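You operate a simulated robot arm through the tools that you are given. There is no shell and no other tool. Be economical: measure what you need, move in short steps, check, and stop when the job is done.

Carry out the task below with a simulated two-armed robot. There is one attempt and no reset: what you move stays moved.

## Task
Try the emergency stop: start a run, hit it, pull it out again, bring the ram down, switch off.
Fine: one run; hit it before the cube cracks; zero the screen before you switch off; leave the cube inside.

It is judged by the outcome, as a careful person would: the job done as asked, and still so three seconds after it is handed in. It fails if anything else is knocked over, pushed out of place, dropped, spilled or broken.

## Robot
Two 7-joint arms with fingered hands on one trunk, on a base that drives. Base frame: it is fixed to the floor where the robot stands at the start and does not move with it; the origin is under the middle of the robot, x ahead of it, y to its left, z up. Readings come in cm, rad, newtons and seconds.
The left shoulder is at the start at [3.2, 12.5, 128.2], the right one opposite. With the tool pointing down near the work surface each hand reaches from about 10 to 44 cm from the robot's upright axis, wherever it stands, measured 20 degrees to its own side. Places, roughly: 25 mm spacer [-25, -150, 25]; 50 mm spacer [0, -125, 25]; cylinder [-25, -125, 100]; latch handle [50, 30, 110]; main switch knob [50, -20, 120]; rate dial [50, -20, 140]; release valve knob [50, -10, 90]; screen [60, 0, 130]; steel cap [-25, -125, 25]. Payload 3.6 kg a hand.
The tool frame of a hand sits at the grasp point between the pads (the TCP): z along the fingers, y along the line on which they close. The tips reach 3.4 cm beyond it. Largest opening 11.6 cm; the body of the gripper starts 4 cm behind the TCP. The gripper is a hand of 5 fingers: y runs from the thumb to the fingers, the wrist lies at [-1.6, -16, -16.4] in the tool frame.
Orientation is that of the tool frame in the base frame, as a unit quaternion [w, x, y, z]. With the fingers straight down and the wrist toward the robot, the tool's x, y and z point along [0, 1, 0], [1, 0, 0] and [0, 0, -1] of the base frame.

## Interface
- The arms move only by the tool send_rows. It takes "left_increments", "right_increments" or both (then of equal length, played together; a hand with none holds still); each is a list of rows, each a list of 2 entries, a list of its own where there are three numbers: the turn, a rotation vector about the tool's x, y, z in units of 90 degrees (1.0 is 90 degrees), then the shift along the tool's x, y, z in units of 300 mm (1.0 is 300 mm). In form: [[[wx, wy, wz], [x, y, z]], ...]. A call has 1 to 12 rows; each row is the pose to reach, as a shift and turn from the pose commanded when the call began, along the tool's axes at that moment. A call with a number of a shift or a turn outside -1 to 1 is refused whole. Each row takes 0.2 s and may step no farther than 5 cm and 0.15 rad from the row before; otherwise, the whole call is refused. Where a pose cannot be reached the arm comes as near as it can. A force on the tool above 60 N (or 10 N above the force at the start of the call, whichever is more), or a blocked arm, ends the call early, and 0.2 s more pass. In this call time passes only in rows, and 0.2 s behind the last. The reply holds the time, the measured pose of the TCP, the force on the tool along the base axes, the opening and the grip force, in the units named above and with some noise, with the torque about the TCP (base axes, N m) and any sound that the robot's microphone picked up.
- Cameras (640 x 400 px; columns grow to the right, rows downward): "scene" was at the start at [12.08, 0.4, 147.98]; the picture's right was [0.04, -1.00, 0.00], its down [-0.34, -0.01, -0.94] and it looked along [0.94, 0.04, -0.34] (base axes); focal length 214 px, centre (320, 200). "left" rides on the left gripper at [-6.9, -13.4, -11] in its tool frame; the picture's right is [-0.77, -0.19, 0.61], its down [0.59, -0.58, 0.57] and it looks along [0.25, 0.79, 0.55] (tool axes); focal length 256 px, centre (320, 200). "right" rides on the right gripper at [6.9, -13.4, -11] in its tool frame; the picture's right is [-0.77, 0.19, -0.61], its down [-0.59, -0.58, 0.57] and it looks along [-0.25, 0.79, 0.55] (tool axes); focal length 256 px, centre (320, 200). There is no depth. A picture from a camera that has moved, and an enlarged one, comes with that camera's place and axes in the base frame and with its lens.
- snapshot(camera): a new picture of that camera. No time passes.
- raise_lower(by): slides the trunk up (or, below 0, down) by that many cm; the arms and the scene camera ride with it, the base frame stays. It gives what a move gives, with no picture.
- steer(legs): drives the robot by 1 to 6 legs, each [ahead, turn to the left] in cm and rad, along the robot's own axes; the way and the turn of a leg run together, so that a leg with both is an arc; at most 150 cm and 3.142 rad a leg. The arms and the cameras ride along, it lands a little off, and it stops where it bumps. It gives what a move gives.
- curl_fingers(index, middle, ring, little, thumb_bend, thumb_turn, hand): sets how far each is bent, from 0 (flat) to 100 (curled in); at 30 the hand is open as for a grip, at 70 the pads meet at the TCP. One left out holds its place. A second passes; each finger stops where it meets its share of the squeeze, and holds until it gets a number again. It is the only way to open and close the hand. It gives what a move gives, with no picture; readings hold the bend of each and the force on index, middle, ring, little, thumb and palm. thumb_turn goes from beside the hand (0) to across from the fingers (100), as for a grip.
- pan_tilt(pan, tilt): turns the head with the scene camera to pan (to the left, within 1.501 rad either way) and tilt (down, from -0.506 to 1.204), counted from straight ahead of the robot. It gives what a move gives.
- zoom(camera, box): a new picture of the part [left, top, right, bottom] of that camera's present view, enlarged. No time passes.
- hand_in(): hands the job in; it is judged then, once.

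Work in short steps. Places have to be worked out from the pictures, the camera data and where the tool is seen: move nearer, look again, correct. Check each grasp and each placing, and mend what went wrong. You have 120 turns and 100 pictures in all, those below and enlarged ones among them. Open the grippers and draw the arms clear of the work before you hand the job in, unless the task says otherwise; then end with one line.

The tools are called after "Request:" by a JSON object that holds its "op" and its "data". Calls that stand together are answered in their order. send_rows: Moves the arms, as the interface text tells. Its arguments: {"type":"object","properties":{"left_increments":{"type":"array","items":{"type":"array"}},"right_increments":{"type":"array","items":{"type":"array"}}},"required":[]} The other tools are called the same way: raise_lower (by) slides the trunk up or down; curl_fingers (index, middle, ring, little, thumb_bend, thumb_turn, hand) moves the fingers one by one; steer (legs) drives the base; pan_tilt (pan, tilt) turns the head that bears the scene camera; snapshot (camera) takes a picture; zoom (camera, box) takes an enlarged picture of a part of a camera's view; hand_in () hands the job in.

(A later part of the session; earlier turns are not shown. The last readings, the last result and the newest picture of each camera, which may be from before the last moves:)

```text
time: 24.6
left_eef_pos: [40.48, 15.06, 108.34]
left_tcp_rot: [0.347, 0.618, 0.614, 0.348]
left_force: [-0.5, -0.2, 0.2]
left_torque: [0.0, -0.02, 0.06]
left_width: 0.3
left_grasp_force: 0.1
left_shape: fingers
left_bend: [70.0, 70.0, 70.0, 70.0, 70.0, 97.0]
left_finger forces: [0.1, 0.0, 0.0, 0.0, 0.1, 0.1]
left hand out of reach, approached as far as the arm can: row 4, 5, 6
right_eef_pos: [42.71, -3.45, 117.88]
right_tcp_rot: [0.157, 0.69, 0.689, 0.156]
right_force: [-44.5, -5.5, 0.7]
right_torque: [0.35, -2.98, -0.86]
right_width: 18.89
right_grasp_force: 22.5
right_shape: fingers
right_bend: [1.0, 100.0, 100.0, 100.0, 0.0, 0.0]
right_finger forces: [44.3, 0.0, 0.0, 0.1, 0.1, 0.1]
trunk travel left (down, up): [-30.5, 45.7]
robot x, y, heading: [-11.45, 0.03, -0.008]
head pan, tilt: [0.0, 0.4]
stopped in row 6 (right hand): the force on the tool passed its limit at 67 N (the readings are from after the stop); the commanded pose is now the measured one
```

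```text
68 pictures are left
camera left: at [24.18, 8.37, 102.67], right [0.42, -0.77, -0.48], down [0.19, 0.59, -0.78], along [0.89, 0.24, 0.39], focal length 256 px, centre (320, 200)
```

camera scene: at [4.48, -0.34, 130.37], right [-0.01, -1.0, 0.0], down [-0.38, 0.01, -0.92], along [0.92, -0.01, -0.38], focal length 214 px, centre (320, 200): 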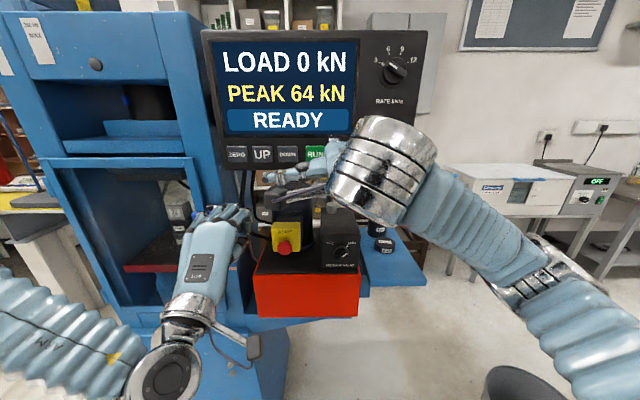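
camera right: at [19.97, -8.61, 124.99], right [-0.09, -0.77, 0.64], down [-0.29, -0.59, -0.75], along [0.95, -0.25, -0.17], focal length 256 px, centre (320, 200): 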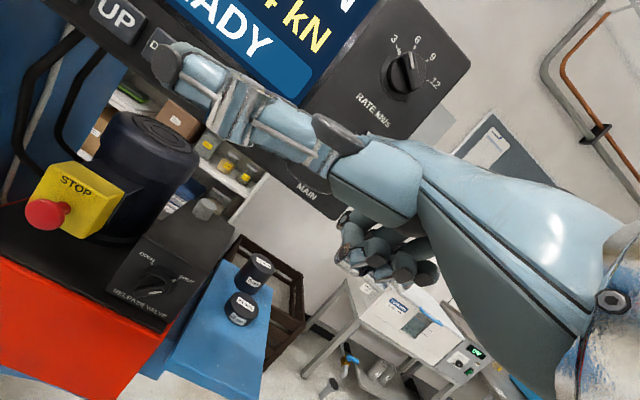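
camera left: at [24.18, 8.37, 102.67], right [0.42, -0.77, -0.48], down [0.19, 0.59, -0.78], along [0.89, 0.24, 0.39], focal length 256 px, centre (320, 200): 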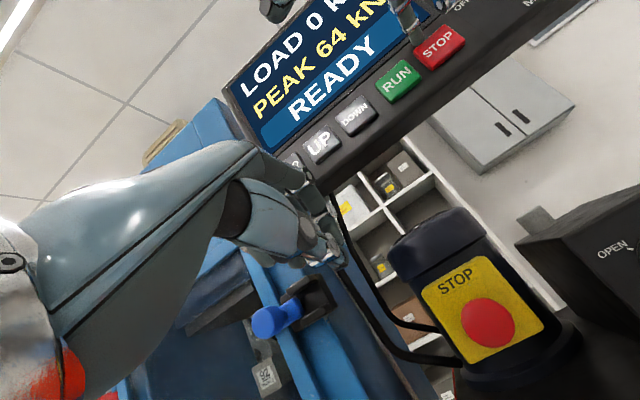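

The index reaches farther than I thought and touched the panel. I'll back it off 5 cm; the left arm looks too folded, so I'll drive back a little in small legs.

Request:
{"op": "send_rows", "data": {"right_increments": [[[0, 0, 0], [0, -0.076, -0.035]], [[0, 0, 0], [0, -0.152, -0.07]]]}}

Request:
{"op": "steer", "data": {"legs": [[-5, 0]]}}

Request:
{"op": "snapshot", "data": {"camera": "left"}}

```text
time: 25.2
left_eef_pos: [41.02, 15.39, 108.35]
left_tcp_rot: [0.346, 0.618, 0.615, 0.346]
left_force: [-0.7, -0.6, 0.5]
left_torque: [-0.01, 0.02, 0.04]
left_width: 0.3
left_grasp_force: 0.1
left_shape: fingers
left_bend: [70.0, 70.0, 70.0, 70.0, 70.0, 97.0]
left_finger forces: [0.0, 0.1, 0.1, 0.0, 0.0, 0.0]
right_eef_pos: [38.4, -3.34, 117.53]
right_tcp_rot: [0.155, 0.692, 0.688, 0.152]
right_force: [-0.6, 0.2, 0.3]
right_torque: [0.0, -0.02, -0.04]
right_width: 17.89
right_grasp_force: 0.0
right_shape: fingers
right_bend: [0.0, 100.0, 100.0, 100.0, 0.0, 0.0]
right_finger forces: [0.0, 0.0, 0.0, 0.1, 0.0, 0.0]
trunk travel left (down, up): [-30.5, 45.7]
robot x, y, heading: [-10.66, 0.04, 0.002]
head pan, tilt: [0.0, 0.4]
```

```text
time: 26.2
left_eef_pos: [36.91, 15.44, 107.78]
left_tcp_rot: [0.343, 0.619, 0.617, 0.344]
left_force: [0.0, 0.2, -0.6]
left_torque: [-0.01, -0.01, 0.02]
left_width: 0.3
left_grasp_force: 0.1
left_shape: fingers
left_bend: [70.0, 70.0, 70.0, 70.0, 70.0, 97.0]
left_finger forces: [0.0, 0.0, 0.0, 0.0, 0.0, 0.1]
right_eef_pos: [34.31, -3.44, 117.05]
right_tcp_rot: [0.152, 0.695, 0.687, 0.149]
right_force: [0.1, 0.3, 0.2]
right_torque: [0.03, 0.01, 0.02]
right_width: 17.88
right_grasp_force: 0.0
right_shape: fingers
right_bend: [0.0, 100.0, 100.0, 100.0, 0.0, 0.0]
right_finger forces: [0.0, 0.0, 0.0, 0.0, 0.1, 0.0]
trunk travel left (down, up): [-30.5, 45.7]
robot x, y, heading: [-16.37, -0.14, -0.009]
head pan, tilt: [0.0, 0.4]
```

```text
67 pictures are left
camera left: at [20.44, 8.59, 102.24], right [0.42, -0.77, -0.48], down [0.18, 0.59, -0.79], along [0.89, 0.24, 0.38], focal length 256 px, centre (320, 200)
```

left: 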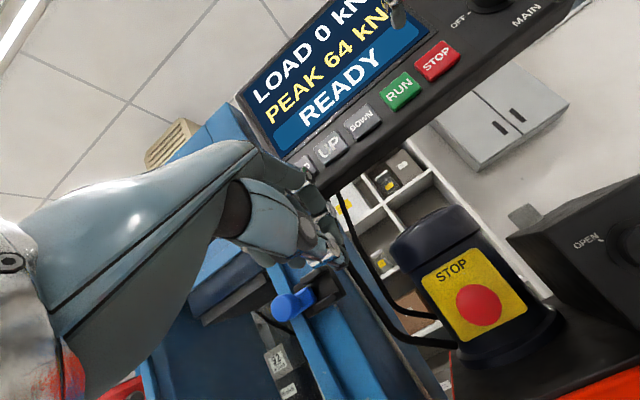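

Small legs work without rocking. I'll go back another 6 cm and then move the left hand toward its staging point.

Request:
{"op": "steer", "data": {"legs": [[-6, 0]]}}

Request:
{"op": "raise_lower", "data": {"by": -6}}

```text
time: 27.3
left_eef_pos: [19.35, 19.6, 128.03]
left_tcp_rot: [0.447, 0.436, 0.524, 0.579]
left_force: [14.7, 14.9, -31.6]
left_torque: [0.42, -2.1, -0.96]
left_width: 0.27
left_grasp_force: 0.1
left_shape: fingers
left_bend: [70.0, 70.0, 70.0, 70.0, 70.0, 97.0]
left_finger forces: [0.1, 0.0, 0.0, 0.0, 0.1, 0.0]
right_eef_pos: [15.76, 3.01, 122.88]
right_tcp_rot: [0.129, 0.61, 0.748, 0.229]
right_force: [-7.3, 1.1, 8.9]
right_torque: [-0.29, 0.16, -0.19]
right_width: 17.91
right_grasp_force: 0.0
right_shape: fingers
right_bend: [0.0, 100.0, 100.0, 100.0, 0.0, 0.0]
right_finger forces: [0.1, 0.1, 0.1, 0.0, 0.0, 0.0]
trunk travel left (down, up): [-30.5, 45.7]
robot x, y, heading: [-22.31, -0.13, 0.002]
head pan, tilt: [0.0, 0.4]
stopped in leg 1: the robot was blocked; the commanded pose is now the measured one
```

```text
time: 27.6
left_eef_pos: [16.35, 17.18, 139.75]
left_tcp_rot: [0.592, 0.329, 0.423, 0.602]
left_force: [0.1, 0.3, -0.3]
left_torque: [0.0, -0.03, 0.01]
left_width: 0.27
left_grasp_force: 0.1
left_shape: fingers
left_bend: [70.0, 70.0, 70.0, 70.0, 70.0, 97.0]
left_finger forces: [0.1, 0.0, 0.0, 0.0, 0.0, 0.0]
right_eef_pos: [21.8, 2.23, 120.46]
right_tcp_rot: [0.108, 0.636, 0.739, 0.195]
right_force: [0.2, -1.1, -0.7]
right_torque: [0.1, -0.01, 0.04]
right_width: 17.88
right_grasp_force: 0.0
right_shape: fingers
right_bend: [0.0, 100.0, 100.0, 100.0, 0.0, 0.0]
right_finger forces: [0.0, 0.0, 0.0, 0.0, 0.0, 0.0]
trunk travel left (down, up): [-29.9, 46.3]
robot x, y, heading: [-22.45, -0.04, -0.0]
head pan, tilt: [0.0, 0.4]
stopped: the force on the tool passed its limit at 82 N (the readings are from after the stop); the commanded pose is now the measured one
```

The left arm was jolted; it may have hit my own body. I'll look before doing anything else.

Request:
{"op": "snapshot", "data": {"camera": "scene"}}

Request:
{"op": "snapshot", "data": {"camera": "left"}}

Request:
{"op": "snapshot", "data": {"camera": "right"}}

```text
66 pictures are left
camera scene: at [-1.46, -0.33, 129.4], right [-0.01, -1.0, 0.0], down [-0.42, 0.01, -0.91], along [0.91, -0.01, -0.42], focal length 214 px, centre (320, 200)
```

scene: 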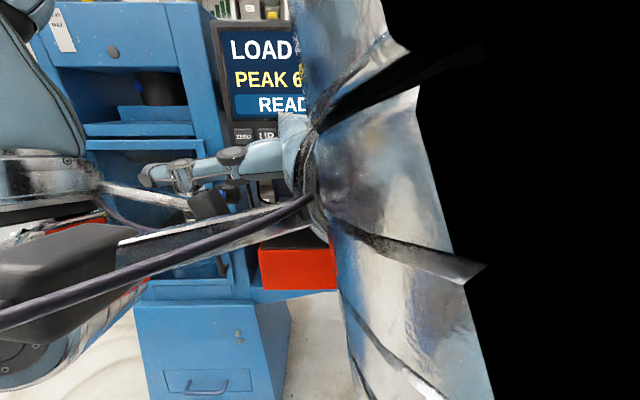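

```text
65 pictures are left
camera left: at [12.8, 8.17, 123.73], right [0.69, -0.7, 0.17], down [0.71, 0.62, -0.34], along [0.13, 0.36, 0.92], focal length 256 px, centre (320, 200)
```

left: 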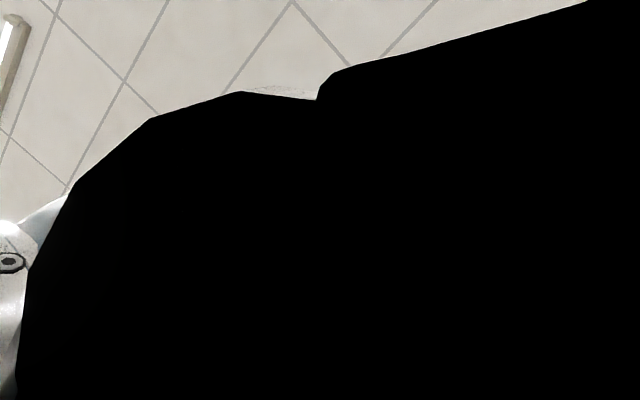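

```text
64 pictures are left
camera right: at [4.19, 5.66, 125.19], right [0.05, -0.83, 0.56], down [-0.19, -0.56, -0.81], along [0.98, -0.07, -0.18], focal length 256 px, centre (320, 200)
```

right: 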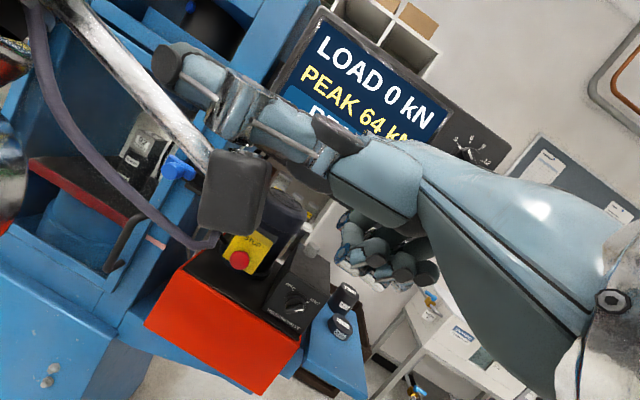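

The left hand's camera boom and the right forearm are crowded together in front of my chest. I'll separate them by moving the right hand right and forward and the left hand left.

Request:
{"op": "send_rows", "data": {"left_increments": [[[0, 0, 0], [0.064, -0.008, 0.033]], [[0, 0, 0], [0.128, -0.017, 0.066]], [[0, 0, 0], [0.19, -0.025, 0.1]], [[0, 0, 0], [0.255, -0.033, 0.132]], [[0, 0, 0], [0.32, -0.042, 0.165]], [[0, 0, 0], [0.383, -0.05, 0.198]]], "right_increments": [[[0, 0, 0], [-0.105, 0.033, -0.007]], [[0, 0, 0], [-0.21, 0.066, -0.014]], [[0, 0, 0], [-0.314, 0.1, -0.021]], [[0, 0, 0], [-0.418, 0.133, -0.028]], [[0, 0, 0], [-0.523, 0.166, -0.035]], [[0, 0, 0], [-0.627, 0.199, -0.042]]]}}

Request:
{"op": "snapshot", "data": {"camera": "scene"}}

```text
time: 29.1
left_eef_pos: [19.25, 28.8, 139.76]
left_tcp_rot: [0.601, 0.334, 0.414, 0.596]
left_force: [0.6, -0.1, -0.4]
left_torque: [0.02, -0.03, 0.01]
left_width: 0.22
left_grasp_force: 0.0
left_shape: fingers
left_bend: [70.0, 70.0, 70.0, 70.0, 70.0, 97.0]
left_finger forces: [0.0, 0.0, 0.0, 0.0, 0.1, 0.0]
right_eef_pos: [27.08, -14.95, 124.41]
right_tcp_rot: [0.131, 0.62, 0.744, 0.213]
right_force: [-0.5, 0.1, -1.2]
right_torque: [0.02, 0.03, 0.02]
right_width: 17.82
right_grasp_force: 0.0
right_shape: fingers
right_bend: [0.0, 100.0, 100.0, 100.0, 0.0, 0.0]
right_finger forces: [0.0, 0.0, 0.0, 0.0, 0.0, 0.1]
right hand out of reach, approached as far as the arm can: row 1, 2, 3
trunk travel left (down, up): [-29.9, 46.3]
robot x, y, heading: [-22.54, 0.0, -0.001]
head pan, tilt: [0.0, 0.4]
```

```text
63 pictures are left
camera scene: at [-5.19, 0.03, 129.59], right [0.0, -1.0, 0.0], down [-0.39, 0.0, -0.92], along [0.92, 0.0, -0.39], focal length 214 px, centre (320, 200)
```

scene: 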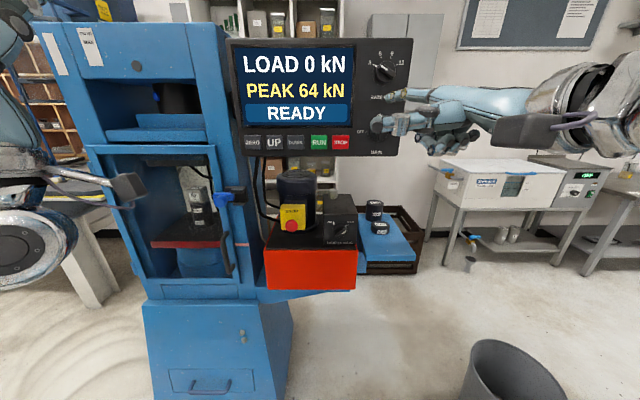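

Everything is intact and READY is still shown. I'll bring the left hand back to its fingers-forward orientation at about (33, 18, 118), approaching from the left.

Request:
{"op": "send_rows", "data": {"left_increments": [[[0.078, -0.004, 0.008], [-0.039, -0.111, 0.008]], [[0.155, -0.008, 0.017], [-0.079, -0.222, 0.016]], [[0.233, -0.012, 0.025], [-0.118, -0.332, 0.025]], [[0.31, -0.016, 0.034], [-0.157, -0.443, 0.033]], [[0.388, -0.02, 0.042], [-0.197, -0.554, 0.041]], [[0.466, -0.025, 0.05], [-0.236, -0.665, 0.05]], [[0.543, -0.029, 0.059], [-0.276, -0.775, 0.058]], [[0.621, -0.033, 0.0675], [-0.315, -0.886, 0.066]]]}}

```text
time: 30.9
left_eef_pos: [33.06, 17.85, 117.84]
left_tcp_rot: [0.354, 0.61, 0.613, 0.355]
left_force: [-0.2, -0.3, 0.8]
left_torque: [0.0, 0.0, 0.0]
left_width: 0.27
left_grasp_force: 0.1
left_shape: fingers
left_bend: [70.0, 70.0, 70.0, 70.0, 70.0, 97.0]
left_finger forces: [0.0, 0.1, 0.0, 0.1, 0.0, 0.1]
right_eef_pos: [26.97, -14.79, 124.62]
right_tcp_rot: [0.131, 0.62, 0.744, 0.213]
right_force: [0.1, -0.5, 0.4]
right_torque: [0.0, 0.02, -0.02]
right_width: 17.86
right_grasp_force: 0.1
right_shape: fingers
right_bend: [0.0, 100.0, 100.0, 100.0, 0.0, 0.0]
right_finger forces: [0.1, 0.0, 0.0, 0.1, 0.0, 0.0]
trunk travel left (down, up): [-29.9, 46.3]
robot x, y, heading: [-22.37, 0.31, 0.004]
head pan, tilt: [0.0, 0.4]
```

The left hand reached its pose exactly. I'll move it to staging about 6 cm in front of the E-stop and then measure both hands in a picture.

Request:
{"op": "send_rows", "data": {"left_increments": [[[0, 0, 0], [-0.055, -0.062, 0.087]], [[0, 0, 0], [-0.11, -0.123, 0.173]], [[0, 0, 0], [-0.167, -0.185, 0.26]], [[0, 0, 0], [-0.222, -0.247, 0.347]], [[0, 0, 0], [-0.278, -0.308, 0.433]], [[0, 0, 0], [-0.333, -0.37, 0.52]]]}}

Request:
{"op": "snapshot", "data": {"camera": "scene"}}

Request:
{"op": "snapshot", "data": {"camera": "left"}}

Request:
{"op": "zoom", "data": {"camera": "scene", "box": [320, 60, 520, 185]}}

```text
time: 32.2
left_eef_pos: [36.5, 16.3, 109.21]
left_tcp_rot: [0.354, 0.611, 0.614, 0.354]
left_force: [-1.0, -0.4, 0.2]
left_torque: [0.0, 0.01, 0.0]
left_width: 0.26
left_grasp_force: 0.1
left_shape: fingers
left_bend: [70.0, 70.0, 70.0, 70.0, 70.0, 97.0]
left_finger forces: [0.0, 0.0, 0.0, 0.0, 0.0, 0.1]
left hand out of reach, approached as far as the arm can: row 3, 4, 5, 6
right_eef_pos: [27.0, -14.77, 124.69]
right_tcp_rot: [0.132, 0.62, 0.744, 0.214]
right_force: [-0.4, 0.5, 0.3]
right_torque: [-0.03, -0.02, 0.0]
right_width: 17.88
right_grasp_force: 0.1
right_shape: fingers
right_bend: [0.0, 100.0, 100.0, 100.0, 0.0, 0.0]
right_finger forces: [0.1, 0.1, 0.0, 0.0, 0.0, 0.0]
trunk travel left (down, up): [-29.9, 46.3]
robot x, y, heading: [-22.36, -0.1, 0.0]
head pan, tilt: [0.0, 0.4]
```

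```text
62 pictures are left
camera scene: at [-5.4, 0.07, 129.63], right [0.0, -1.0, 0.0], down [-0.39, 0.0, -0.92], along [0.92, 0.0, -0.39], focal length 214 px, centre (320, 200)
```

scene: 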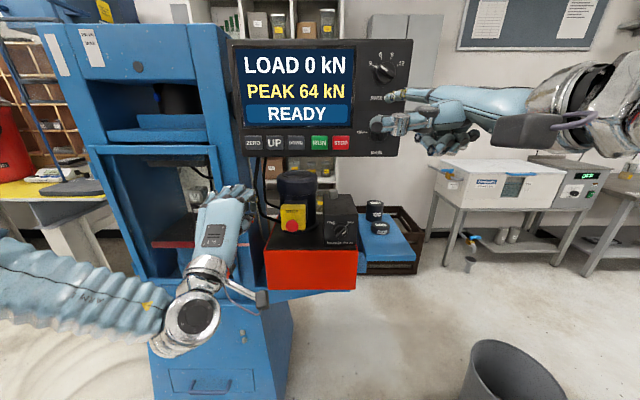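

```text
61 pictures are left
camera left: at [20.41, 9.41, 103.06], right [0.44, -0.77, -0.47], down [0.2, 0.59, -0.78], along [0.88, 0.25, 0.41], focal length 256 px, centre (320, 200)
```

left: 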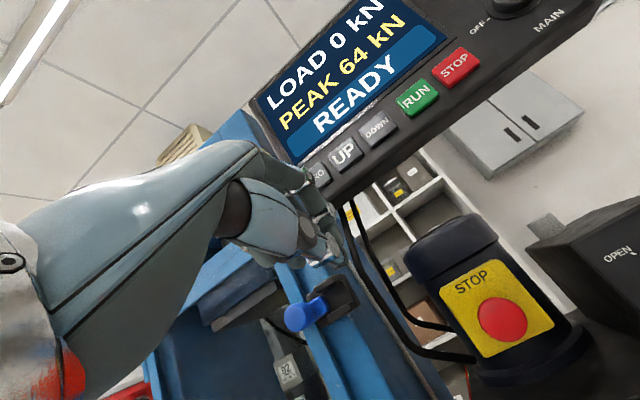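

```text
3.20 times, centred on (420, 122) of scene
camera zoom: at [-5.4, 0.07, 129.63], right [0.0, -1.0, 0.0], down [-0.39, 0.0, -0.92], along [0.92, 0.0, -0.39], focal length 686 px, centre (0, 448)
```

zoom: 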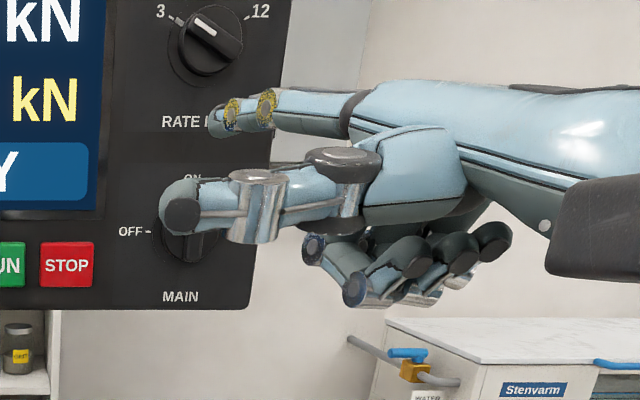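

The index tip is about [1.5, 12, -0.9] in the tool frame, which fits the contact I felt. The left arm hits a limit down low, so I'll lower the trunk in two small steps.

Request:
{"op": "raise_lower", "data": {"by": -6}}

Request:
{"op": "raise_lower", "data": {"by": -6}}

```text
time: 33.2
left_eef_pos: [36.56, 16.61, 103.21]
left_tcp_rot: [0.355, 0.61, 0.613, 0.356]
left_force: [-0.3, -0.4, 0.2]
left_torque: [-0.01, 0.01, 0.0]
left_width: 0.25
left_grasp_force: 0.1
left_shape: fingers
left_bend: [70.0, 70.0, 70.0, 70.0, 70.0, 97.0]
left_finger forces: [0.1, 0.1, 0.0, 0.0, 0.1, 0.1]
right_eef_pos: [26.75, -14.91, 118.63]
right_tcp_rot: [0.132, 0.618, 0.745, 0.214]
right_force: [-0.7, 0.0, -0.2]
right_torque: [0.02, -0.01, -0.01]
right_width: 17.85
right_grasp_force: 0.1
right_shape: fingers
right_bend: [0.0, 100.0, 100.0, 100.0, 0.0, 0.0]
right_finger forces: [0.1, 0.0, 0.0, 0.1, 0.0, 0.1]
trunk travel left (down, up): [-23.9, 52.3]
robot x, y, heading: [-22.3, -0.07, -0.0]
head pan, tilt: [0.0, 0.4]
```

```text
time: 34.2
left_eef_pos: [36.46, 16.65, 97.2]
left_tcp_rot: [0.355, 0.61, 0.613, 0.355]
left_force: [-0.3, -0.2, 0.0]
left_torque: [0.01, -0.01, 0.0]
left_width: 0.24
left_grasp_force: 0.1
left_shape: fingers
left_bend: [70.0, 70.0, 70.0, 70.0, 70.0, 97.0]
left_finger forces: [0.0, 0.1, 0.0, 0.1, 0.0, 0.1]
right_eef_pos: [26.76, -14.92, 112.68]
right_tcp_rot: [0.132, 0.619, 0.744, 0.214]
right_force: [-0.5, 0.5, 0.5]
right_torque: [0.0, 0.03, -0.01]
right_width: 17.87
right_grasp_force: 0.0
right_shape: fingers
right_bend: [0.0, 100.0, 100.0, 100.0, 0.0, 0.0]
right_finger forces: [0.1, 0.0, 0.0, 0.0, 0.0, 0.0]
trunk travel left (down, up): [-17.9, 58.3]
robot x, y, heading: [-22.42, 0.47, -0.001]
head pan, tilt: [0.0, 0.4]
```

The trunk is steady. I'll stage the left in front of the E-stop with a 20° inward yaw, and the right index about 4 cm in front of RUN.

Request:
{"op": "send_rows", "data": {"left_increments": [[[0, -0.032, 0.0185], [-0.042, 0.034, 0.023]], [[0, -0.064, 0.037], [-0.084, 0.068, 0.047]], [[0, -0.0965, 0.0555], [-0.1265, 0.102, 0.07]], [[0, -0.129, 0.074], [-0.169, 0.136, 0.093]], [[0, -0.161, 0.0925], [-0.211, 0.17, 0.117]], [[0, -0.193, 0.111], [-0.253, 0.204, 0.14]]], "right_increments": [[[0, 0, 0], [0.053, 0.077, 0.031]], [[0, 0, 0], [0.106, 0.154, 0.061]], [[0, 0, 0], [0.158, 0.231, 0.092]], [[0, 0, 0], [0.211, 0.309, 0.123]], [[0, 0, 0], [0.264, 0.386, 0.153]], [[0, 0, 0], [0.317, 0.463, 0.184]]]}}

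Request:
{"op": "snapshot", "data": {"camera": "scene"}}

Request:
{"op": "snapshot", "data": {"camera": "left"}}

Request:
{"op": "snapshot", "data": {"camera": "right"}}

```text
time: 35.6
left_eef_pos: [43.8, 9.16, 100.12]
left_tcp_rot: [0.409, 0.707, 0.5, 0.288]
left_force: [-0.2, -0.3, -0.9]
left_torque: [-0.05, 0.0, 0.03]
left_width: 0.23
left_grasp_force: 0.0
left_shape: fingers
left_bend: [70.0, 70.0, 70.0, 70.0, 70.0, 97.0]
left_finger forces: [0.0, 0.1, 0.1, 0.1, 0.0, 0.0]
right_eef_pos: [39.97, -2.62, 114.85]
right_tcp_rot: [0.131, 0.62, 0.744, 0.21]
right_force: [-0.6, -0.2, -0.6]
right_torque: [0.01, 0.0, 0.0]
right_width: 17.86
right_grasp_force: 0.0
right_shape: fingers
right_bend: [0.0, 100.0, 100.0, 100.0, 0.0, 0.0]
right_finger forces: [0.0, 0.0, 0.0, 0.0, 0.0, 0.0]
trunk travel left (down, up): [-17.9, 58.3]
robot x, y, heading: [-22.28, -0.06, 0.003]
head pan, tilt: [0.0, 0.4]
```

```text
59 pictures are left
camera scene: at [0.69, 0.15, 117.11], right [0.0, -1.0, 0.0], down [-0.39, 0.0, -0.92], along [0.92, 0.0, -0.39], focal length 214 px, centre (320, 200)
```

scene: 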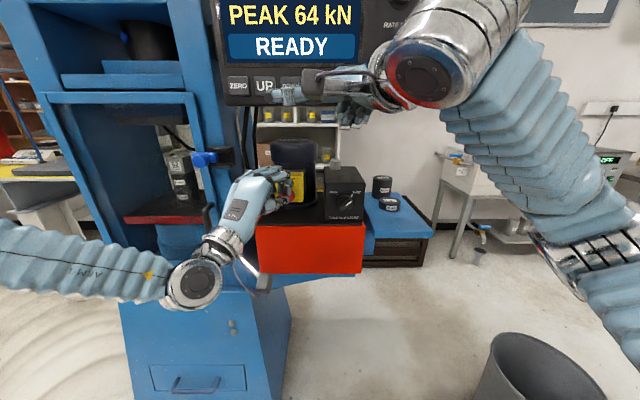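

```text
58 pictures are left
camera left: at [26.22, 8.22, 94.07], right [0.15, -0.87, -0.47], down [0.39, 0.49, -0.78], along [0.91, -0.06, 0.41], focal length 256 px, centre (320, 200)
```

left: 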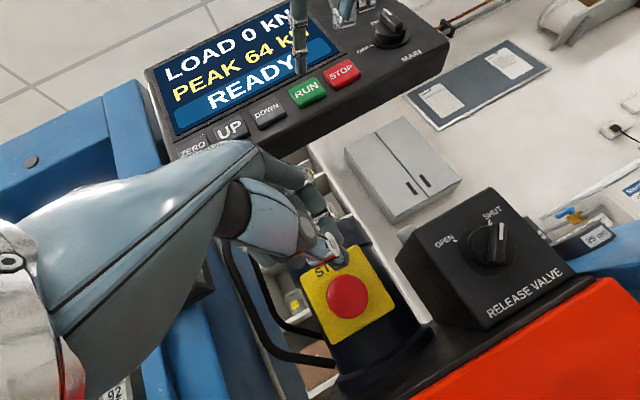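

```text
57 pictures are left
camera right: at [21.99, 0.56, 118.62], right [0.04, -0.82, 0.57], down [-0.13, -0.57, -0.81], along [0.99, -0.04, -0.12], focal length 256 px, centre (320, 200)
```

right: 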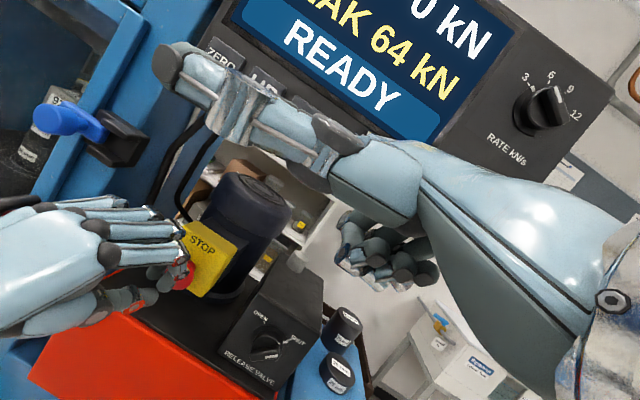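

Rays from every view now agree that the E-stop head is at about (53.5, 8.9, 96) and RUN is at (53.2, 0.3, 121.6), with the index aligned to it. I'll lower the left fingertips into line with the head.

Request:
{"op": "send_rows", "data": {"left_increments": [[[0, 0, 0], [0.031, -0.014, 0.057]], [[0, 0, 0], [0.062, -0.027, 0.113]]]}}

Request:
{"op": "zoom", "data": {"camera": "right", "box": [80, 170, 320, 320]}}

Request:
{"op": "zoom", "data": {"camera": "left", "box": [200, 160, 440, 340]}}

```text
time: 36.2
left_eef_pos: [47.02, 9.92, 97.72]
left_tcp_rot: [0.409, 0.709, 0.499, 0.286]
left_force: [-1.1, -0.1, 0.0]
left_torque: [0.01, 0.03, 0.03]
left_width: 0.24
left_grasp_force: 0.1
left_shape: fingers
left_bend: [70.0, 70.0, 70.0, 70.0, 70.0, 97.0]
left_finger forces: [0.0, 0.0, 0.1, 0.0, 0.0, 0.0]
right_eef_pos: [40.34, -2.62, 114.85]
right_tcp_rot: [0.131, 0.62, 0.744, 0.212]
right_force: [-1.2, -0.6, -0.1]
right_torque: [0.01, -0.06, -0.03]
right_width: 17.87
right_grasp_force: 0.0
right_shape: fingers
right_bend: [0.0, 100.0, 100.0, 100.0, 0.0, 0.0]
right_finger forces: [0.0, 0.0, 0.0, 0.1, 0.0, 0.0]
trunk travel left (down, up): [-17.9, 58.3]
robot x, y, heading: [-22.12, 0.03, -0.004]
head pan, tilt: [0.0, 0.4]
```

```text
2.67 times, centred on (200, 245) of right
camera zoom: at [22.36, 0.46, 118.62], right [0.04, -0.82, 0.57], down [-0.13, -0.57, -0.81], along [0.99, -0.04, -0.13], focal length 683 px, centre (640, 80)
```

zoom: 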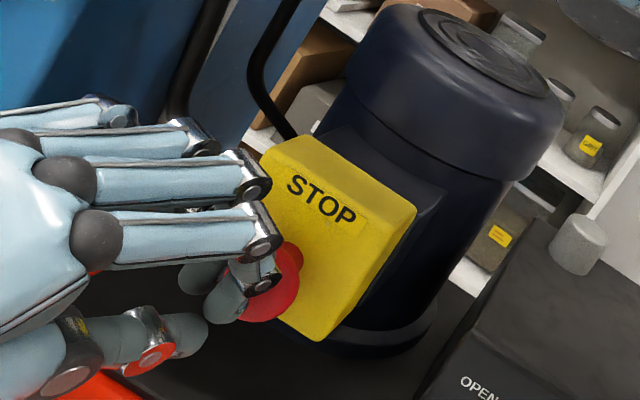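

```text
2.22 times, centred on (320, 250) of left
camera zoom: at [29.53, 9.09, 91.63], right [0.15, -0.87, -0.47], down [0.39, 0.49, -0.78], along [0.91, -0.06, 0.41], focal length 569 px, centre (320, 89)
```

zoom: 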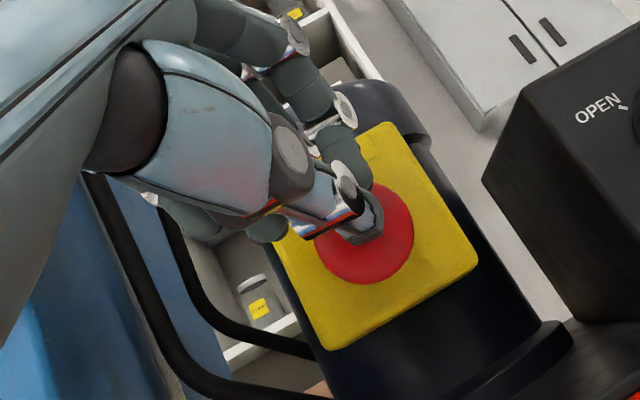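

The closed knuckles would hit the yellow box before pressing the head. A straight index is better, so I'll back off, pitch the left hand down and then make a pointing finger.

Request:
{"op": "send_rows", "data": {"left_increments": [[[0, 0, 0], [0.01, -0.07, -0.083]], [[0, 0, 0], [0.02, -0.14, -0.15]], [[0.078, 0, 0], [0.024, -0.18, -0.155]], [[0.157, 0, 0], [0.027, -0.22, -0.16]], [[0.235, 0, 0], [0.029, -0.25, -0.162]], [[0.313, 0, 0], [0.031, -0.28, -0.164]], [[0.392, 0, 0], [0.033, -0.31, -0.166]], [[0.47, 0, 0], [0.034, -0.335, -0.167]]]}}

Request:
{"op": "curl_fingers", "data": {"hand": "left", "index": 0, "middle": 30, "thumb_bend": 0, "thumb_turn": 0}}

Request:
{"op": "curl_fingers", "data": {"hand": "left", "middle": 100, "ring": 100, "little": 100}}

Request:
{"op": "snapshot", "data": {"camera": "left"}}

Request:
{"op": "snapshot", "data": {"camera": "right"}}

Request:
{"op": "zoom", "data": {"camera": "scene", "box": [200, 60, 400, 240]}}

```text
time: 37.0
left_eef_pos: [38.96, 14.03, 98.38]
left_tcp_rot: [0.401, 0.7, 0.506, 0.305]
left_force: [-1.1, 0.9, -0.5]
left_torque: [-0.04, -0.01, -0.09]
left_width: 0.25
left_grasp_force: 0.0
left_shape: fingers
left_bend: [70.0, 70.0, 70.0, 70.0, 70.0, 97.0]
left_finger forces: [0.0, 0.0, 0.0, 0.1, 0.1, 0.1]
right_eef_pos: [36.15, -3.03, 116.41]
right_tcp_rot: [0.153, 0.612, 0.741, 0.228]
right_force: [-1.4, 0.1, -0.6]
right_torque: [-0.04, -0.07, -0.03]
right_width: 17.85
right_grasp_force: 0.0
right_shape: fingers
right_bend: [0.0, 100.0, 100.0, 100.0, 0.0, 0.0]
right_finger forces: [0.0, 0.0, 0.0, 0.1, 0.0, 0.0]
trunk travel left (down, up): [-17.9, 58.3]
robot x, y, heading: [-22.7, 0.14, -0.0]
head pan, tilt: [0.0, 0.4]
stopped in row 3 (left hand): the arm was blocked; the commanded pose is now the measured one
```

```text
time: 37.3
left_eef_pos: [35.61, 17.49, 102.13]
left_tcp_rot: [0.404, 0.659, 0.513, 0.374]
left_force: [1.1, 1.8, 0.0]
left_torque: [-0.04, -0.06, -0.14]
left_width: 12.41
left_grasp_force: 0.1
left_shape: fingers
left_bend: [32.0, 32.0, 70.0, 70.0, 32.0, 58.0]
left_finger forces: [0.1, 0.0, 0.1, 0.0, 0.1, 0.0]
right_eef_pos: [28.72, -1.55, 119.88]
right_tcp_rot: [0.179, 0.568, 0.753, 0.281]
right_force: [1.0, 0.7, 0.0]
right_torque: [0.01, -0.02, -0.04]
right_width: 17.89
right_grasp_force: 0.1
right_shape: fingers
right_bend: [0.0, 100.0, 100.0, 100.0, 0.0, 0.0]
right_finger forces: [0.0, 0.0, 0.0, 0.1, 0.0, 0.0]
trunk travel left (down, up): [-17.9, 58.3]
robot x, y, heading: [-22.15, 0.13, 0.006]
head pan, tilt: [0.0, 0.4]
stopped (left hand): the arm was blocked; the commanded pose is now the measured one
```

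```text
time: 37.6
left_eef_pos: [29.86, 19.45, 111.79]
left_tcp_rot: [0.443, 0.602, 0.439, 0.499]
left_force: [-6.9, 4.2, -10.6]
left_torque: [-0.12, -0.73, -0.31]
left_width: 17.69
left_grasp_force: 0.0
left_shape: fingers
left_bend: [0.0, 69.0, 100.0, 100.0, 0.0, 19.0]
left_finger forces: [0.0, 0.1, 0.0, 0.0, 0.0, 0.0]
right_eef_pos: [20.87, -0.18, 123.87]
right_tcp_rot: [0.176, 0.537, 0.757, 0.329]
right_force: [-1.3, 12.0, 60.1]
right_torque: [0.14, 12.58, -2.5]
right_width: 17.88
right_grasp_force: 0.0
right_shape: fingers
right_bend: [0.0, 100.0, 100.0, 100.0, 0.0, 0.0]
right_finger forces: [0.1, 0.0, 0.1, 0.0, 0.1, 0.1]
trunk travel left (down, up): [-17.9, 58.3]
robot x, y, heading: [-22.08, -0.13, 0.009]
head pan, tilt: [0.0, 0.4]
stopped (right hand): the arm was blocked; the commanded pose is now the measured one
```

```text
54 pictures are left
camera left: at [17.06, 16.95, 98.54], right [0.5, -0.76, -0.41], down [0.58, 0.65, -0.5], along [0.65, 0.01, 0.76], focal length 256 px, centre (320, 200)
```

left: 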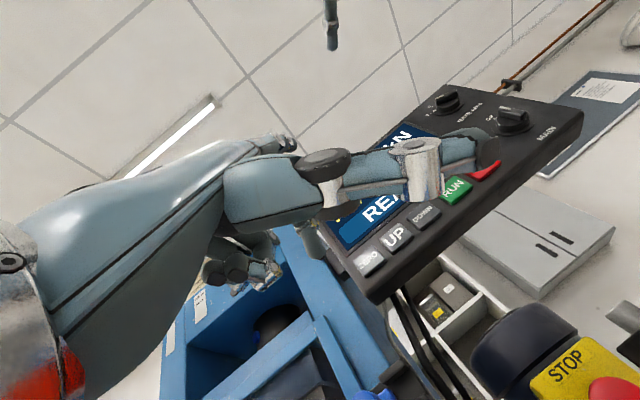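

```text
53 pictures are left
camera right: at [2.21, 0.04, 123.27], right [0.03, -0.86, 0.5], down [0.16, -0.49, -0.86], along [0.99, 0.11, 0.12], focal length 256 px, centre (320, 200)
```

right: 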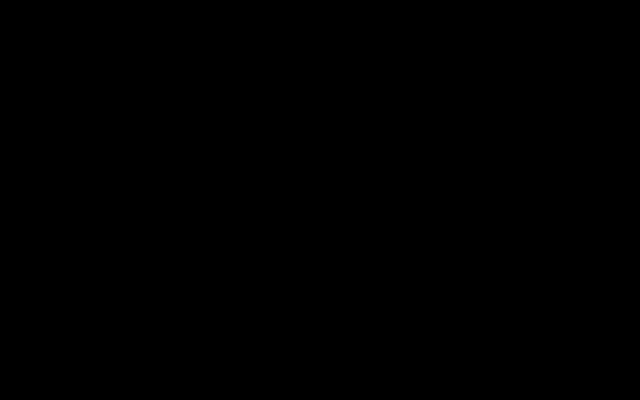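

```text
2.22 times, centred on (300, 150) of scene
camera zoom: at [4.19, 0.15, 116.63], right [-0.04, -1.0, 0.01], down [-0.44, 0.01, -0.9], along [0.9, -0.04, -0.44], focal length 477 px, centre (364, 311)
```

zoom: 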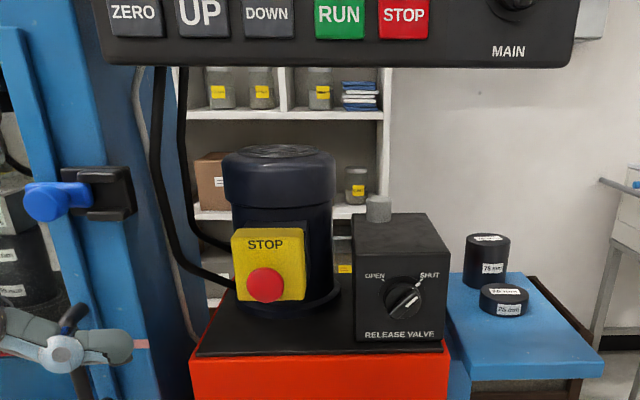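

The arms whipped back after that abrupt move, so fast steps clearly rock the body. I'll let it settle, and from now on move slowly.

Request:
{"op": "pan_tilt", "data": {"pan": 0.0, "tilt": 0.42}}

Request:
{"op": "pan_tilt", "data": {"pan": 0.0, "tilt": 0.4}}

Request:
{"op": "snapshot", "data": {"camera": "scene"}}

```text
time: 38.2
left_eef_pos: [30.42, 16.73, 108.16]
left_tcp_rot: [0.45, 0.634, 0.469, 0.419]
left_force: [-13.5, 6.4, 41.0]
left_torque: [0.46, 3.15, 0.26]
left_width: 17.84
left_grasp_force: 0.1
left_shape: fingers
left_bend: [0.0, 100.0, 100.0, 100.0, 0.0, 0.0]
left_finger forces: [0.1, 0.1, 0.1, 0.1, 0.0, 0.0]
right_eef_pos: [23.74, -1.77, 121.69]
right_tcp_rot: [0.199, 0.564, 0.747, 0.291]
right_force: [16.0, -15.1, 10.8]
right_torque: [0.1, 1.44, 1.38]
right_width: 17.89
right_grasp_force: 0.1
right_shape: fingers
right_bend: [0.0, 100.0, 100.0, 100.0, 0.0, 0.0]
right_finger forces: [0.0, 0.0, 0.0, 0.0, 0.0, 0.1]
trunk travel left (down, up): [-17.9, 58.3]
robot x, y, heading: [-22.05, -0.17, 0.008]
head pan, tilt: [0.0, 0.421]
```

```text
time: 38.9
left_eef_pos: [28.98, 17.74, 105.16]
left_tcp_rot: [0.418, 0.642, 0.502, 0.401]
left_force: [-1.1, -1.0, -0.2]
left_torque: [0.0, 0.05, 0.07]
left_width: 17.88
left_grasp_force: 0.0
left_shape: fingers
left_bend: [0.0, 100.0, 100.0, 100.0, 0.0, 0.0]
left_finger forces: [0.0, 0.0, 0.0, 0.1, 0.0, 0.0]
right_eef_pos: [19.58, -0.95, 123.02]
right_tcp_rot: [0.207, 0.542, 0.753, 0.31]
right_force: [-2.3, -0.1, 2.7]
right_torque: [-0.06, 0.0, -0.09]
right_width: 17.89
right_grasp_force: 0.0
right_shape: fingers
right_bend: [0.0, 100.0, 100.0, 100.0, 0.0, 0.0]
right_finger forces: [0.0, 0.0, 0.0, 0.0, 0.0, 0.0]
trunk travel left (down, up): [-17.9, 58.3]
robot x, y, heading: [-22.75, 0.1, 0.004]
head pan, tilt: [0.0, 0.4]
```

```text
51 pictures are left
camera scene: at [-0.39, 0.31, 116.72], right [0.02, -1.0, 0.0], down [-0.44, -0.01, -0.9], along [0.9, 0.01, -0.44], focal length 214 px, centre (320, 200)
```

scene: 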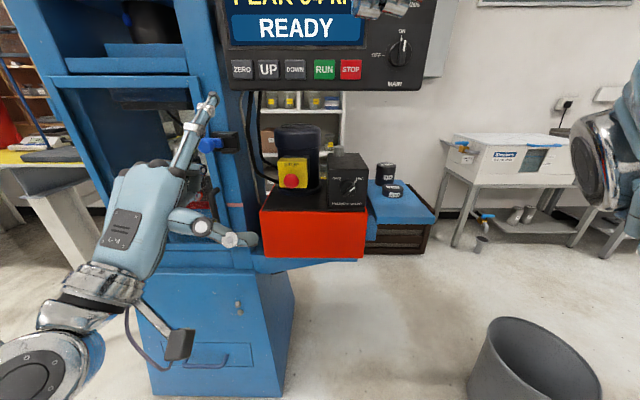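

Settled, with the scene intact. I'll bring both hands back to their pointing poses with a slow, eased motion.

Request:
{"op": "send_rows", "data": {"left_increments": [[[0.017, -0.004, 0.001], [-0.002, -0.009, 0.011]], [[0.052, -0.011, 0.003], [-0.006, -0.027, 0.032]], [[0.105, -0.022, 0.006], [-0.013, -0.054, 0.065]], [[0.163, -0.034, 0.01], [-0.02, -0.084, 0.1]], [[0.227, -0.047, 0.013], [-0.027, -0.117, 0.14]], [[0.29, -0.06, 0.017], [-0.035, -0.15, 0.18]], [[0.354, -0.074, 0.021], [-0.043, -0.183, 0.22]], [[0.418, -0.087, 0.024], [-0.05, -0.216, 0.26]], [[0.476, -0.099, 0.028], [-0.057, -0.246, 0.295]], [[0.529, -0.11, 0.031], [-0.064, -0.273, 0.328]], [[0.564, -0.117, 0.033], [-0.068, -0.291, 0.349]], [[0.581, -0.121, 0.034], [-0.07, -0.3, 0.36]]], "right_increments": [[[0.005, -0.001, 0.003], [-0.013, 0.002, 0.012]], [[0.015, -0.002, 0.008], [-0.039, 0.007, 0.035]], [[0.029, -0.005, 0.015], [-0.078, 0.014, 0.069]], [[0.046, -0.008, 0.024], [-0.121, 0.022, 0.108]], [[0.064, -0.011, 0.034], [-0.169, 0.031, 0.15]], [[0.082, -0.014, 0.043], [-0.217, 0.04, 0.193]], [[0.099, -0.016, 0.052], [-0.264, 0.049, 0.235]], [[0.117, -0.019, 0.062], [-0.312, 0.058, 0.277]], [[0.134, -0.022, 0.071], [-0.355, 0.066, 0.316]], [[0.148, -0.025, 0.078], [-0.394, 0.073, 0.35]], [[0.158, -0.026, 0.083], [-0.42, 0.078, 0.373]], [[0.163, -0.027, 0.086], [-0.433, 0.08, 0.385]]]}}

Request:
{"op": "snapshot", "data": {"camera": "scene"}}

```text
time: 41.5
left_eef_pos: [36.07, 14.26, 91.94]
left_tcp_rot: [0.123, 0.816, 0.56, 0.076]
left_force: [0.2, -0.2, 0.5]
left_torque: [0.0, 0.01, 0.02]
left_width: 17.89
left_grasp_force: 0.1
left_shape: fingers
left_bend: [0.0, 100.0, 100.0, 100.0, 0.0, 0.0]
left_finger forces: [0.0, 0.1, 0.0, 0.0, 0.0, 0.0]
left hand out of reach, approached as far as the arm can: row 1, 2, 3, 4, 5
right_eef_pos: [34.68, -11.11, 114.35]
right_tcp_rot: [0.125, 0.635, 0.735, 0.199]
right_force: [-0.6, -0.1, 0.2]
right_torque: [0.0, 0.0, 0.0]
right_width: 17.87
right_grasp_force: 0.0
right_shape: fingers
right_bend: [0.0, 100.0, 100.0, 100.0, 0.0, 0.0]
right_finger forces: [0.0, 0.1, 0.1, 0.0, 0.0, 0.0]
trunk travel left (down, up): [-17.9, 58.3]
robot x, y, heading: [-21.99, 0.11, 0.003]
head pan, tilt: [0.0, 0.4]
```

```text
50 pictures are left
camera scene: at [0.25, 0.16, 117.14], right [0.01, -1.0, 0.0], down [-0.39, 0.0, -0.92], along [0.92, 0.0, -0.39], focal length 214 px, centre (320, 200)
```

scene: 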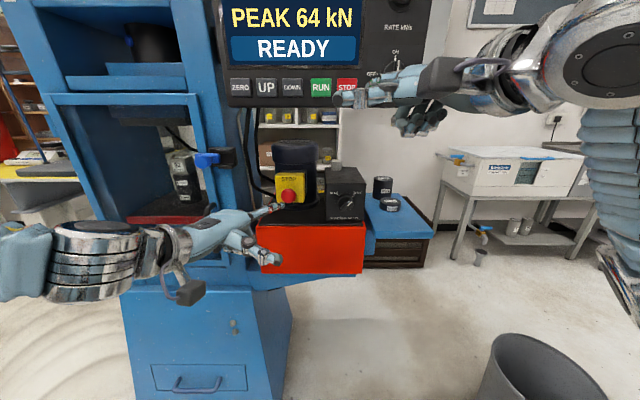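

Both hands are well placed; I compute the left index tip at (46, 8.9, 96.3), in line with the E-stop head. I'll verify with close-ups.

Request:
{"op": "zoom", "data": {"camera": "scene", "box": [210, 130, 370, 270]}}

Request:
{"op": "snapshot", "data": {"camera": "right"}}

```text
2.86 times, centred on (290, 200) of scene
camera zoom: at [0.25, 0.16, 117.14], right [0.01, -1.0, 0.0], down [-0.39, 0.0, -0.92], along [0.92, 0.0, -0.39], focal length 613 px, centre (406, 200)
```

zoom: 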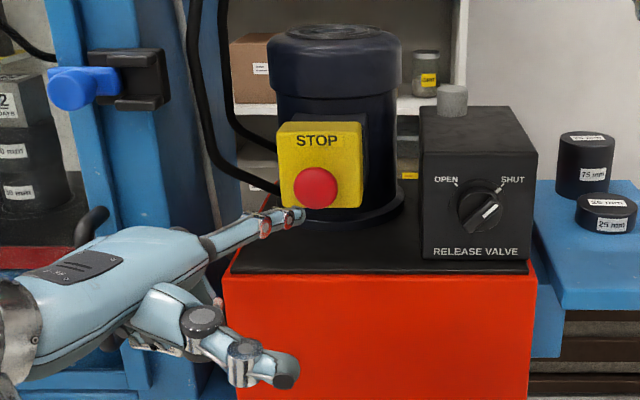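

```text
48 pictures are left
camera right: at [16.96, -7.32, 118.59], right [0.02, -0.82, 0.58], down [-0.17, -0.57, -0.8], along [0.99, -0.08, -0.15], focal length 256 px, centre (320, 200)
```

right: 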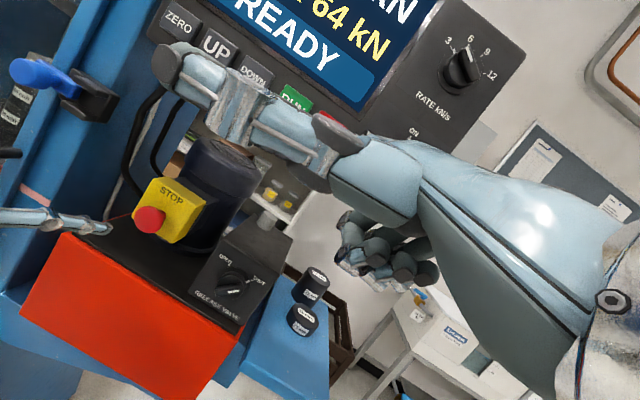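

Views agree: the head is at (53.5, 8.7, 95.9) and my left tip is dead in line. I'll move both to final staging: left tip about 3 cm from the head, right tip about 3 cm from RUN.

Request:
{"op": "send_rows", "data": {"left_increments": [[[0, 0, 0], [0.003, 0.008, 0.002]], [[0, 0, 0], [0.009, 0.023, 0.007]], [[0, 0, 0], [0.018, 0.045, 0.013]], [[0, 0, 0], [0.027, 0.067, 0.019]], [[0, 0, 0], [0.036, 0.09, 0.026]], [[0, 0, 0], [0.045, 0.112, 0.033]], [[0, 0, 0], [0.05, 0.127, 0.037]], [[0, 0, 0], [0.054, 0.134, 0.039]]], "right_increments": [[[0, 0, 0], [0.015, 0.012, 0.005]], [[0, 0, 0], [0.044, 0.034, 0.015]], [[0, 0, 0], [0.083, 0.065, 0.029]], [[0, 0, 0], [0.13, 0.1, 0.045]], [[0, 0, 0], [0.177, 0.138, 0.061]], [[0, 0, 0], [0.216, 0.17, 0.075]], [[0, 0, 0], [0.245, 0.191, 0.085]], [[0, 0, 0], [0.26, 0.203, 0.09]]]}}

Request:
{"op": "snapshot", "data": {"camera": "left"}}

Request:
{"op": "snapshot", "data": {"camera": "scene"}}

```text
time: 43.3
left_eef_pos: [40.61, 14.29, 91.97]
left_tcp_rot: [0.124, 0.815, 0.561, 0.077]
left_force: [-0.6, 0.1, 0.2]
left_torque: [0.03, 0.01, 0.0]
left_width: 17.9
left_grasp_force: 0.1
left_shape: fingers
left_bend: [0.0, 100.0, 100.0, 100.0, 0.0, 0.0]
left_finger forces: [0.1, 0.0, 0.0, 0.1, 0.1, 0.0]
right_eef_pos: [39.96, -2.32, 115.18]
right_tcp_rot: [0.125, 0.635, 0.736, 0.199]
right_force: [-0.8, 0.1, 0.3]
right_torque: [-0.03, 0.01, -0.01]
right_width: 17.89
right_grasp_force: 0.1
right_shape: fingers
right_bend: [0.0, 100.0, 100.0, 100.0, 0.0, 0.0]
right_finger forces: [0.1, 0.0, 0.0, 0.0, 0.1, 0.0]
trunk travel left (down, up): [-17.9, 58.3]
robot x, y, heading: [-22.67, -0.2, 0.005]
head pan, tilt: [0.0, 0.4]
```

```text
47 pictures are left
camera left: at [23.33, 13.83, 98.75], right [-0.28, -0.72, -0.63], down [-0.15, 0.68, -0.72], along [0.95, -0.11, -0.31], focal length 256 px, centre (320, 200)
```

left: 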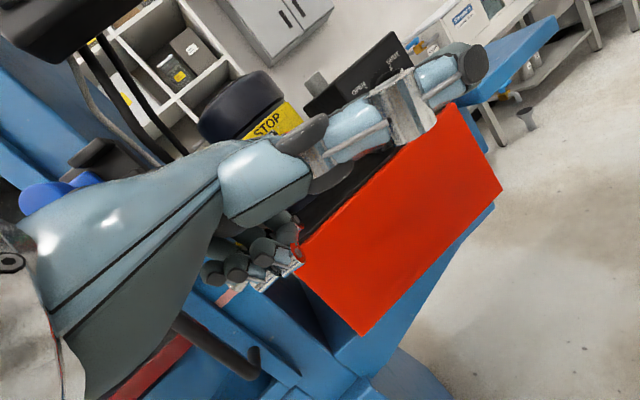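

```text
46 pictures are left
camera scene: at [0.29, 0.21, 117.14], right [0.01, -1.0, 0.0], down [-0.39, 0.0, -0.92], along [0.92, 0.0, -0.39], focal length 214 px, centre (320, 200)
```

scene: 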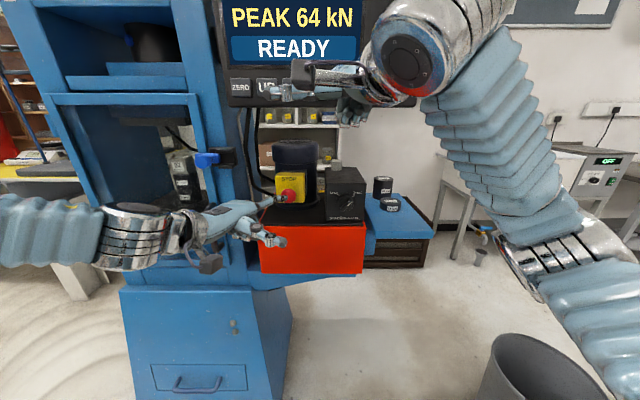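

I'll tilt the head up to read the load line, then press RUN gently by moving forward about 3.9 cm and backing off.

Request:
{"op": "pan_tilt", "data": {"pan": 0.1, "tilt": 0.2}}

Request:
{"op": "send_rows", "data": {"right_increments": [[[0, 0, 0], [-0.003, 0.015, 0.007]], [[0, 0, 0], [-0.008, 0.044, 0.022]], [[0, 0, 0], [-0.013, 0.074, 0.037]], [[0, 0, 0], [-0.017, 0.094, 0.047]], [[0, 0, 0], [-0.02, 0.109, 0.054]], [[0, 0, 0], [-0.021, 0.115, 0.057]]]}}

Request:
{"op": "snapshot", "data": {"camera": "scene"}}

```text
time: 44.0
left_eef_pos: [40.52, 14.26, 91.97]
left_tcp_rot: [0.123, 0.815, 0.561, 0.076]
left_force: [-0.6, 0.0, -0.5]
left_torque: [0.0, -0.01, -0.01]
left_width: 17.9
left_grasp_force: 0.0
left_shape: fingers
left_bend: [0.0, 100.0, 100.0, 100.0, 0.0, 0.0]
left_finger forces: [0.0, 0.0, 0.0, 0.0, 0.1, 0.0]
right_eef_pos: [39.87, -2.3, 115.26]
right_tcp_rot: [0.125, 0.636, 0.736, 0.198]
right_force: [0.1, 0.3, 0.3]
right_torque: [-0.02, 0.02, 0.02]
right_width: 17.87
right_grasp_force: 0.1
right_shape: fingers
right_bend: [0.0, 100.0, 100.0, 100.0, 0.0, 0.0]
right_finger forces: [0.1, 0.1, 0.1, 0.0, 0.1, 0.0]
trunk travel left (down, up): [-17.9, 58.3]
robot x, y, heading: [-22.07, -0.28, 0.009]
head pan, tilt: [0.099, 0.201]
```

```text
time: 45.4
left_eef_pos: [39.95, 14.29, 92.42]
left_tcp_rot: [0.125, 0.815, 0.56, 0.078]
left_force: [-0.5, -0.3, -0.8]
left_torque: [-0.02, -0.02, 0.01]
left_width: 17.88
left_grasp_force: 0.0
left_shape: fingers
left_bend: [0.0, 100.0, 100.0, 100.0, 0.0, 0.0]
left_finger forces: [0.0, 0.1, 0.0, 0.0, 0.1, 0.1]
right_eef_pos: [42.99, -2.27, 115.92]
right_tcp_rot: [0.129, 0.633, 0.736, 0.203]
right_force: [-48.6, -7.0, -2.9]
right_torque: [0.4, -2.75, 0.32]
right_width: 17.72
right_grasp_force: 24.0
right_shape: fingers
right_bend: [3.0, 100.0, 100.0, 100.0, 0.0, 0.0]
right_finger forces: [47.6, 0.1, 0.0, 0.0, 0.0, 0.0]
trunk travel left (down, up): [-17.9, 58.3]
robot x, y, heading: [-22.28, -0.07, 0.002]
head pan, tilt: [0.099, 0.201]
heard: click
```

```text
45 pictures are left
camera scene: at [-0.59, 0.96, 119.17], right [0.1, -0.99, 0.0], down [-0.19, -0.02, -0.98], along [0.98, 0.1, -0.19], focal length 214 px, centre (320, 200)
```

scene: 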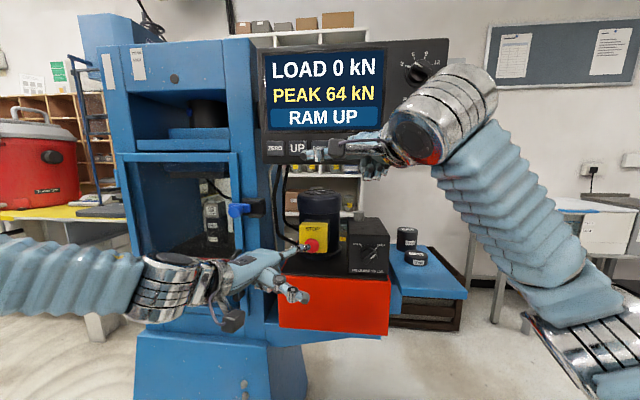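

A click was heard and the display shows RAM UP, so the ram is rising. I'll back the right finger off and check the display again.

Request:
{"op": "send_rows", "data": {"right_increments": [[[0, 0, 0], [0.003, -0.015, -0.007]], [[0, 0, 0], [0.009, -0.05, -0.025]], [[0, 0, 0], [0.014, -0.08, -0.04]]]}}

Request:
{"op": "snapshot", "data": {"camera": "scene"}}

```text
time: 46.2
left_eef_pos: [41.13, 14.23, 91.75]
left_tcp_rot: [0.122, 0.817, 0.559, 0.075]
left_force: [-1.0, 0.3, -0.4]
left_torque: [0.0, -0.02, 0.02]
left_width: 17.9
left_grasp_force: 0.1
left_shape: fingers
left_bend: [0.0, 100.0, 100.0, 100.0, 0.0, 0.0]
left_finger forces: [0.0, 0.0, 0.0, 0.1, 0.0, 0.1]
right_eef_pos: [41.73, -2.6, 115.02]
right_tcp_rot: [0.123, 0.637, 0.735, 0.196]
right_force: [-0.4, -1.2, 0.0]
right_torque: [0.08, -0.04, 0.01]
right_width: 17.9
right_grasp_force: 0.0
right_shape: fingers
right_bend: [0.0, 100.0, 100.0, 100.0, 0.0, 0.0]
right_finger forces: [0.1, 0.1, 0.0, 0.0, 0.0, 0.0]
trunk travel left (down, up): [-17.9, 58.3]
robot x, y, heading: [-21.95, 0.42, 0.005]
head pan, tilt: [0.099, 0.201]
```

```text
44 pictures are left
camera scene: at [1.13, 1.1, 118.93], right [0.1, -0.99, 0.0], down [-0.21, -0.02, -0.98], along [0.97, 0.1, -0.21], focal length 214 px, centre (320, 200)
```

scene: 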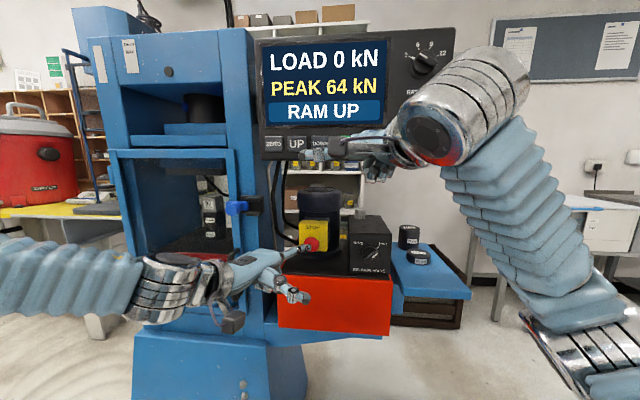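

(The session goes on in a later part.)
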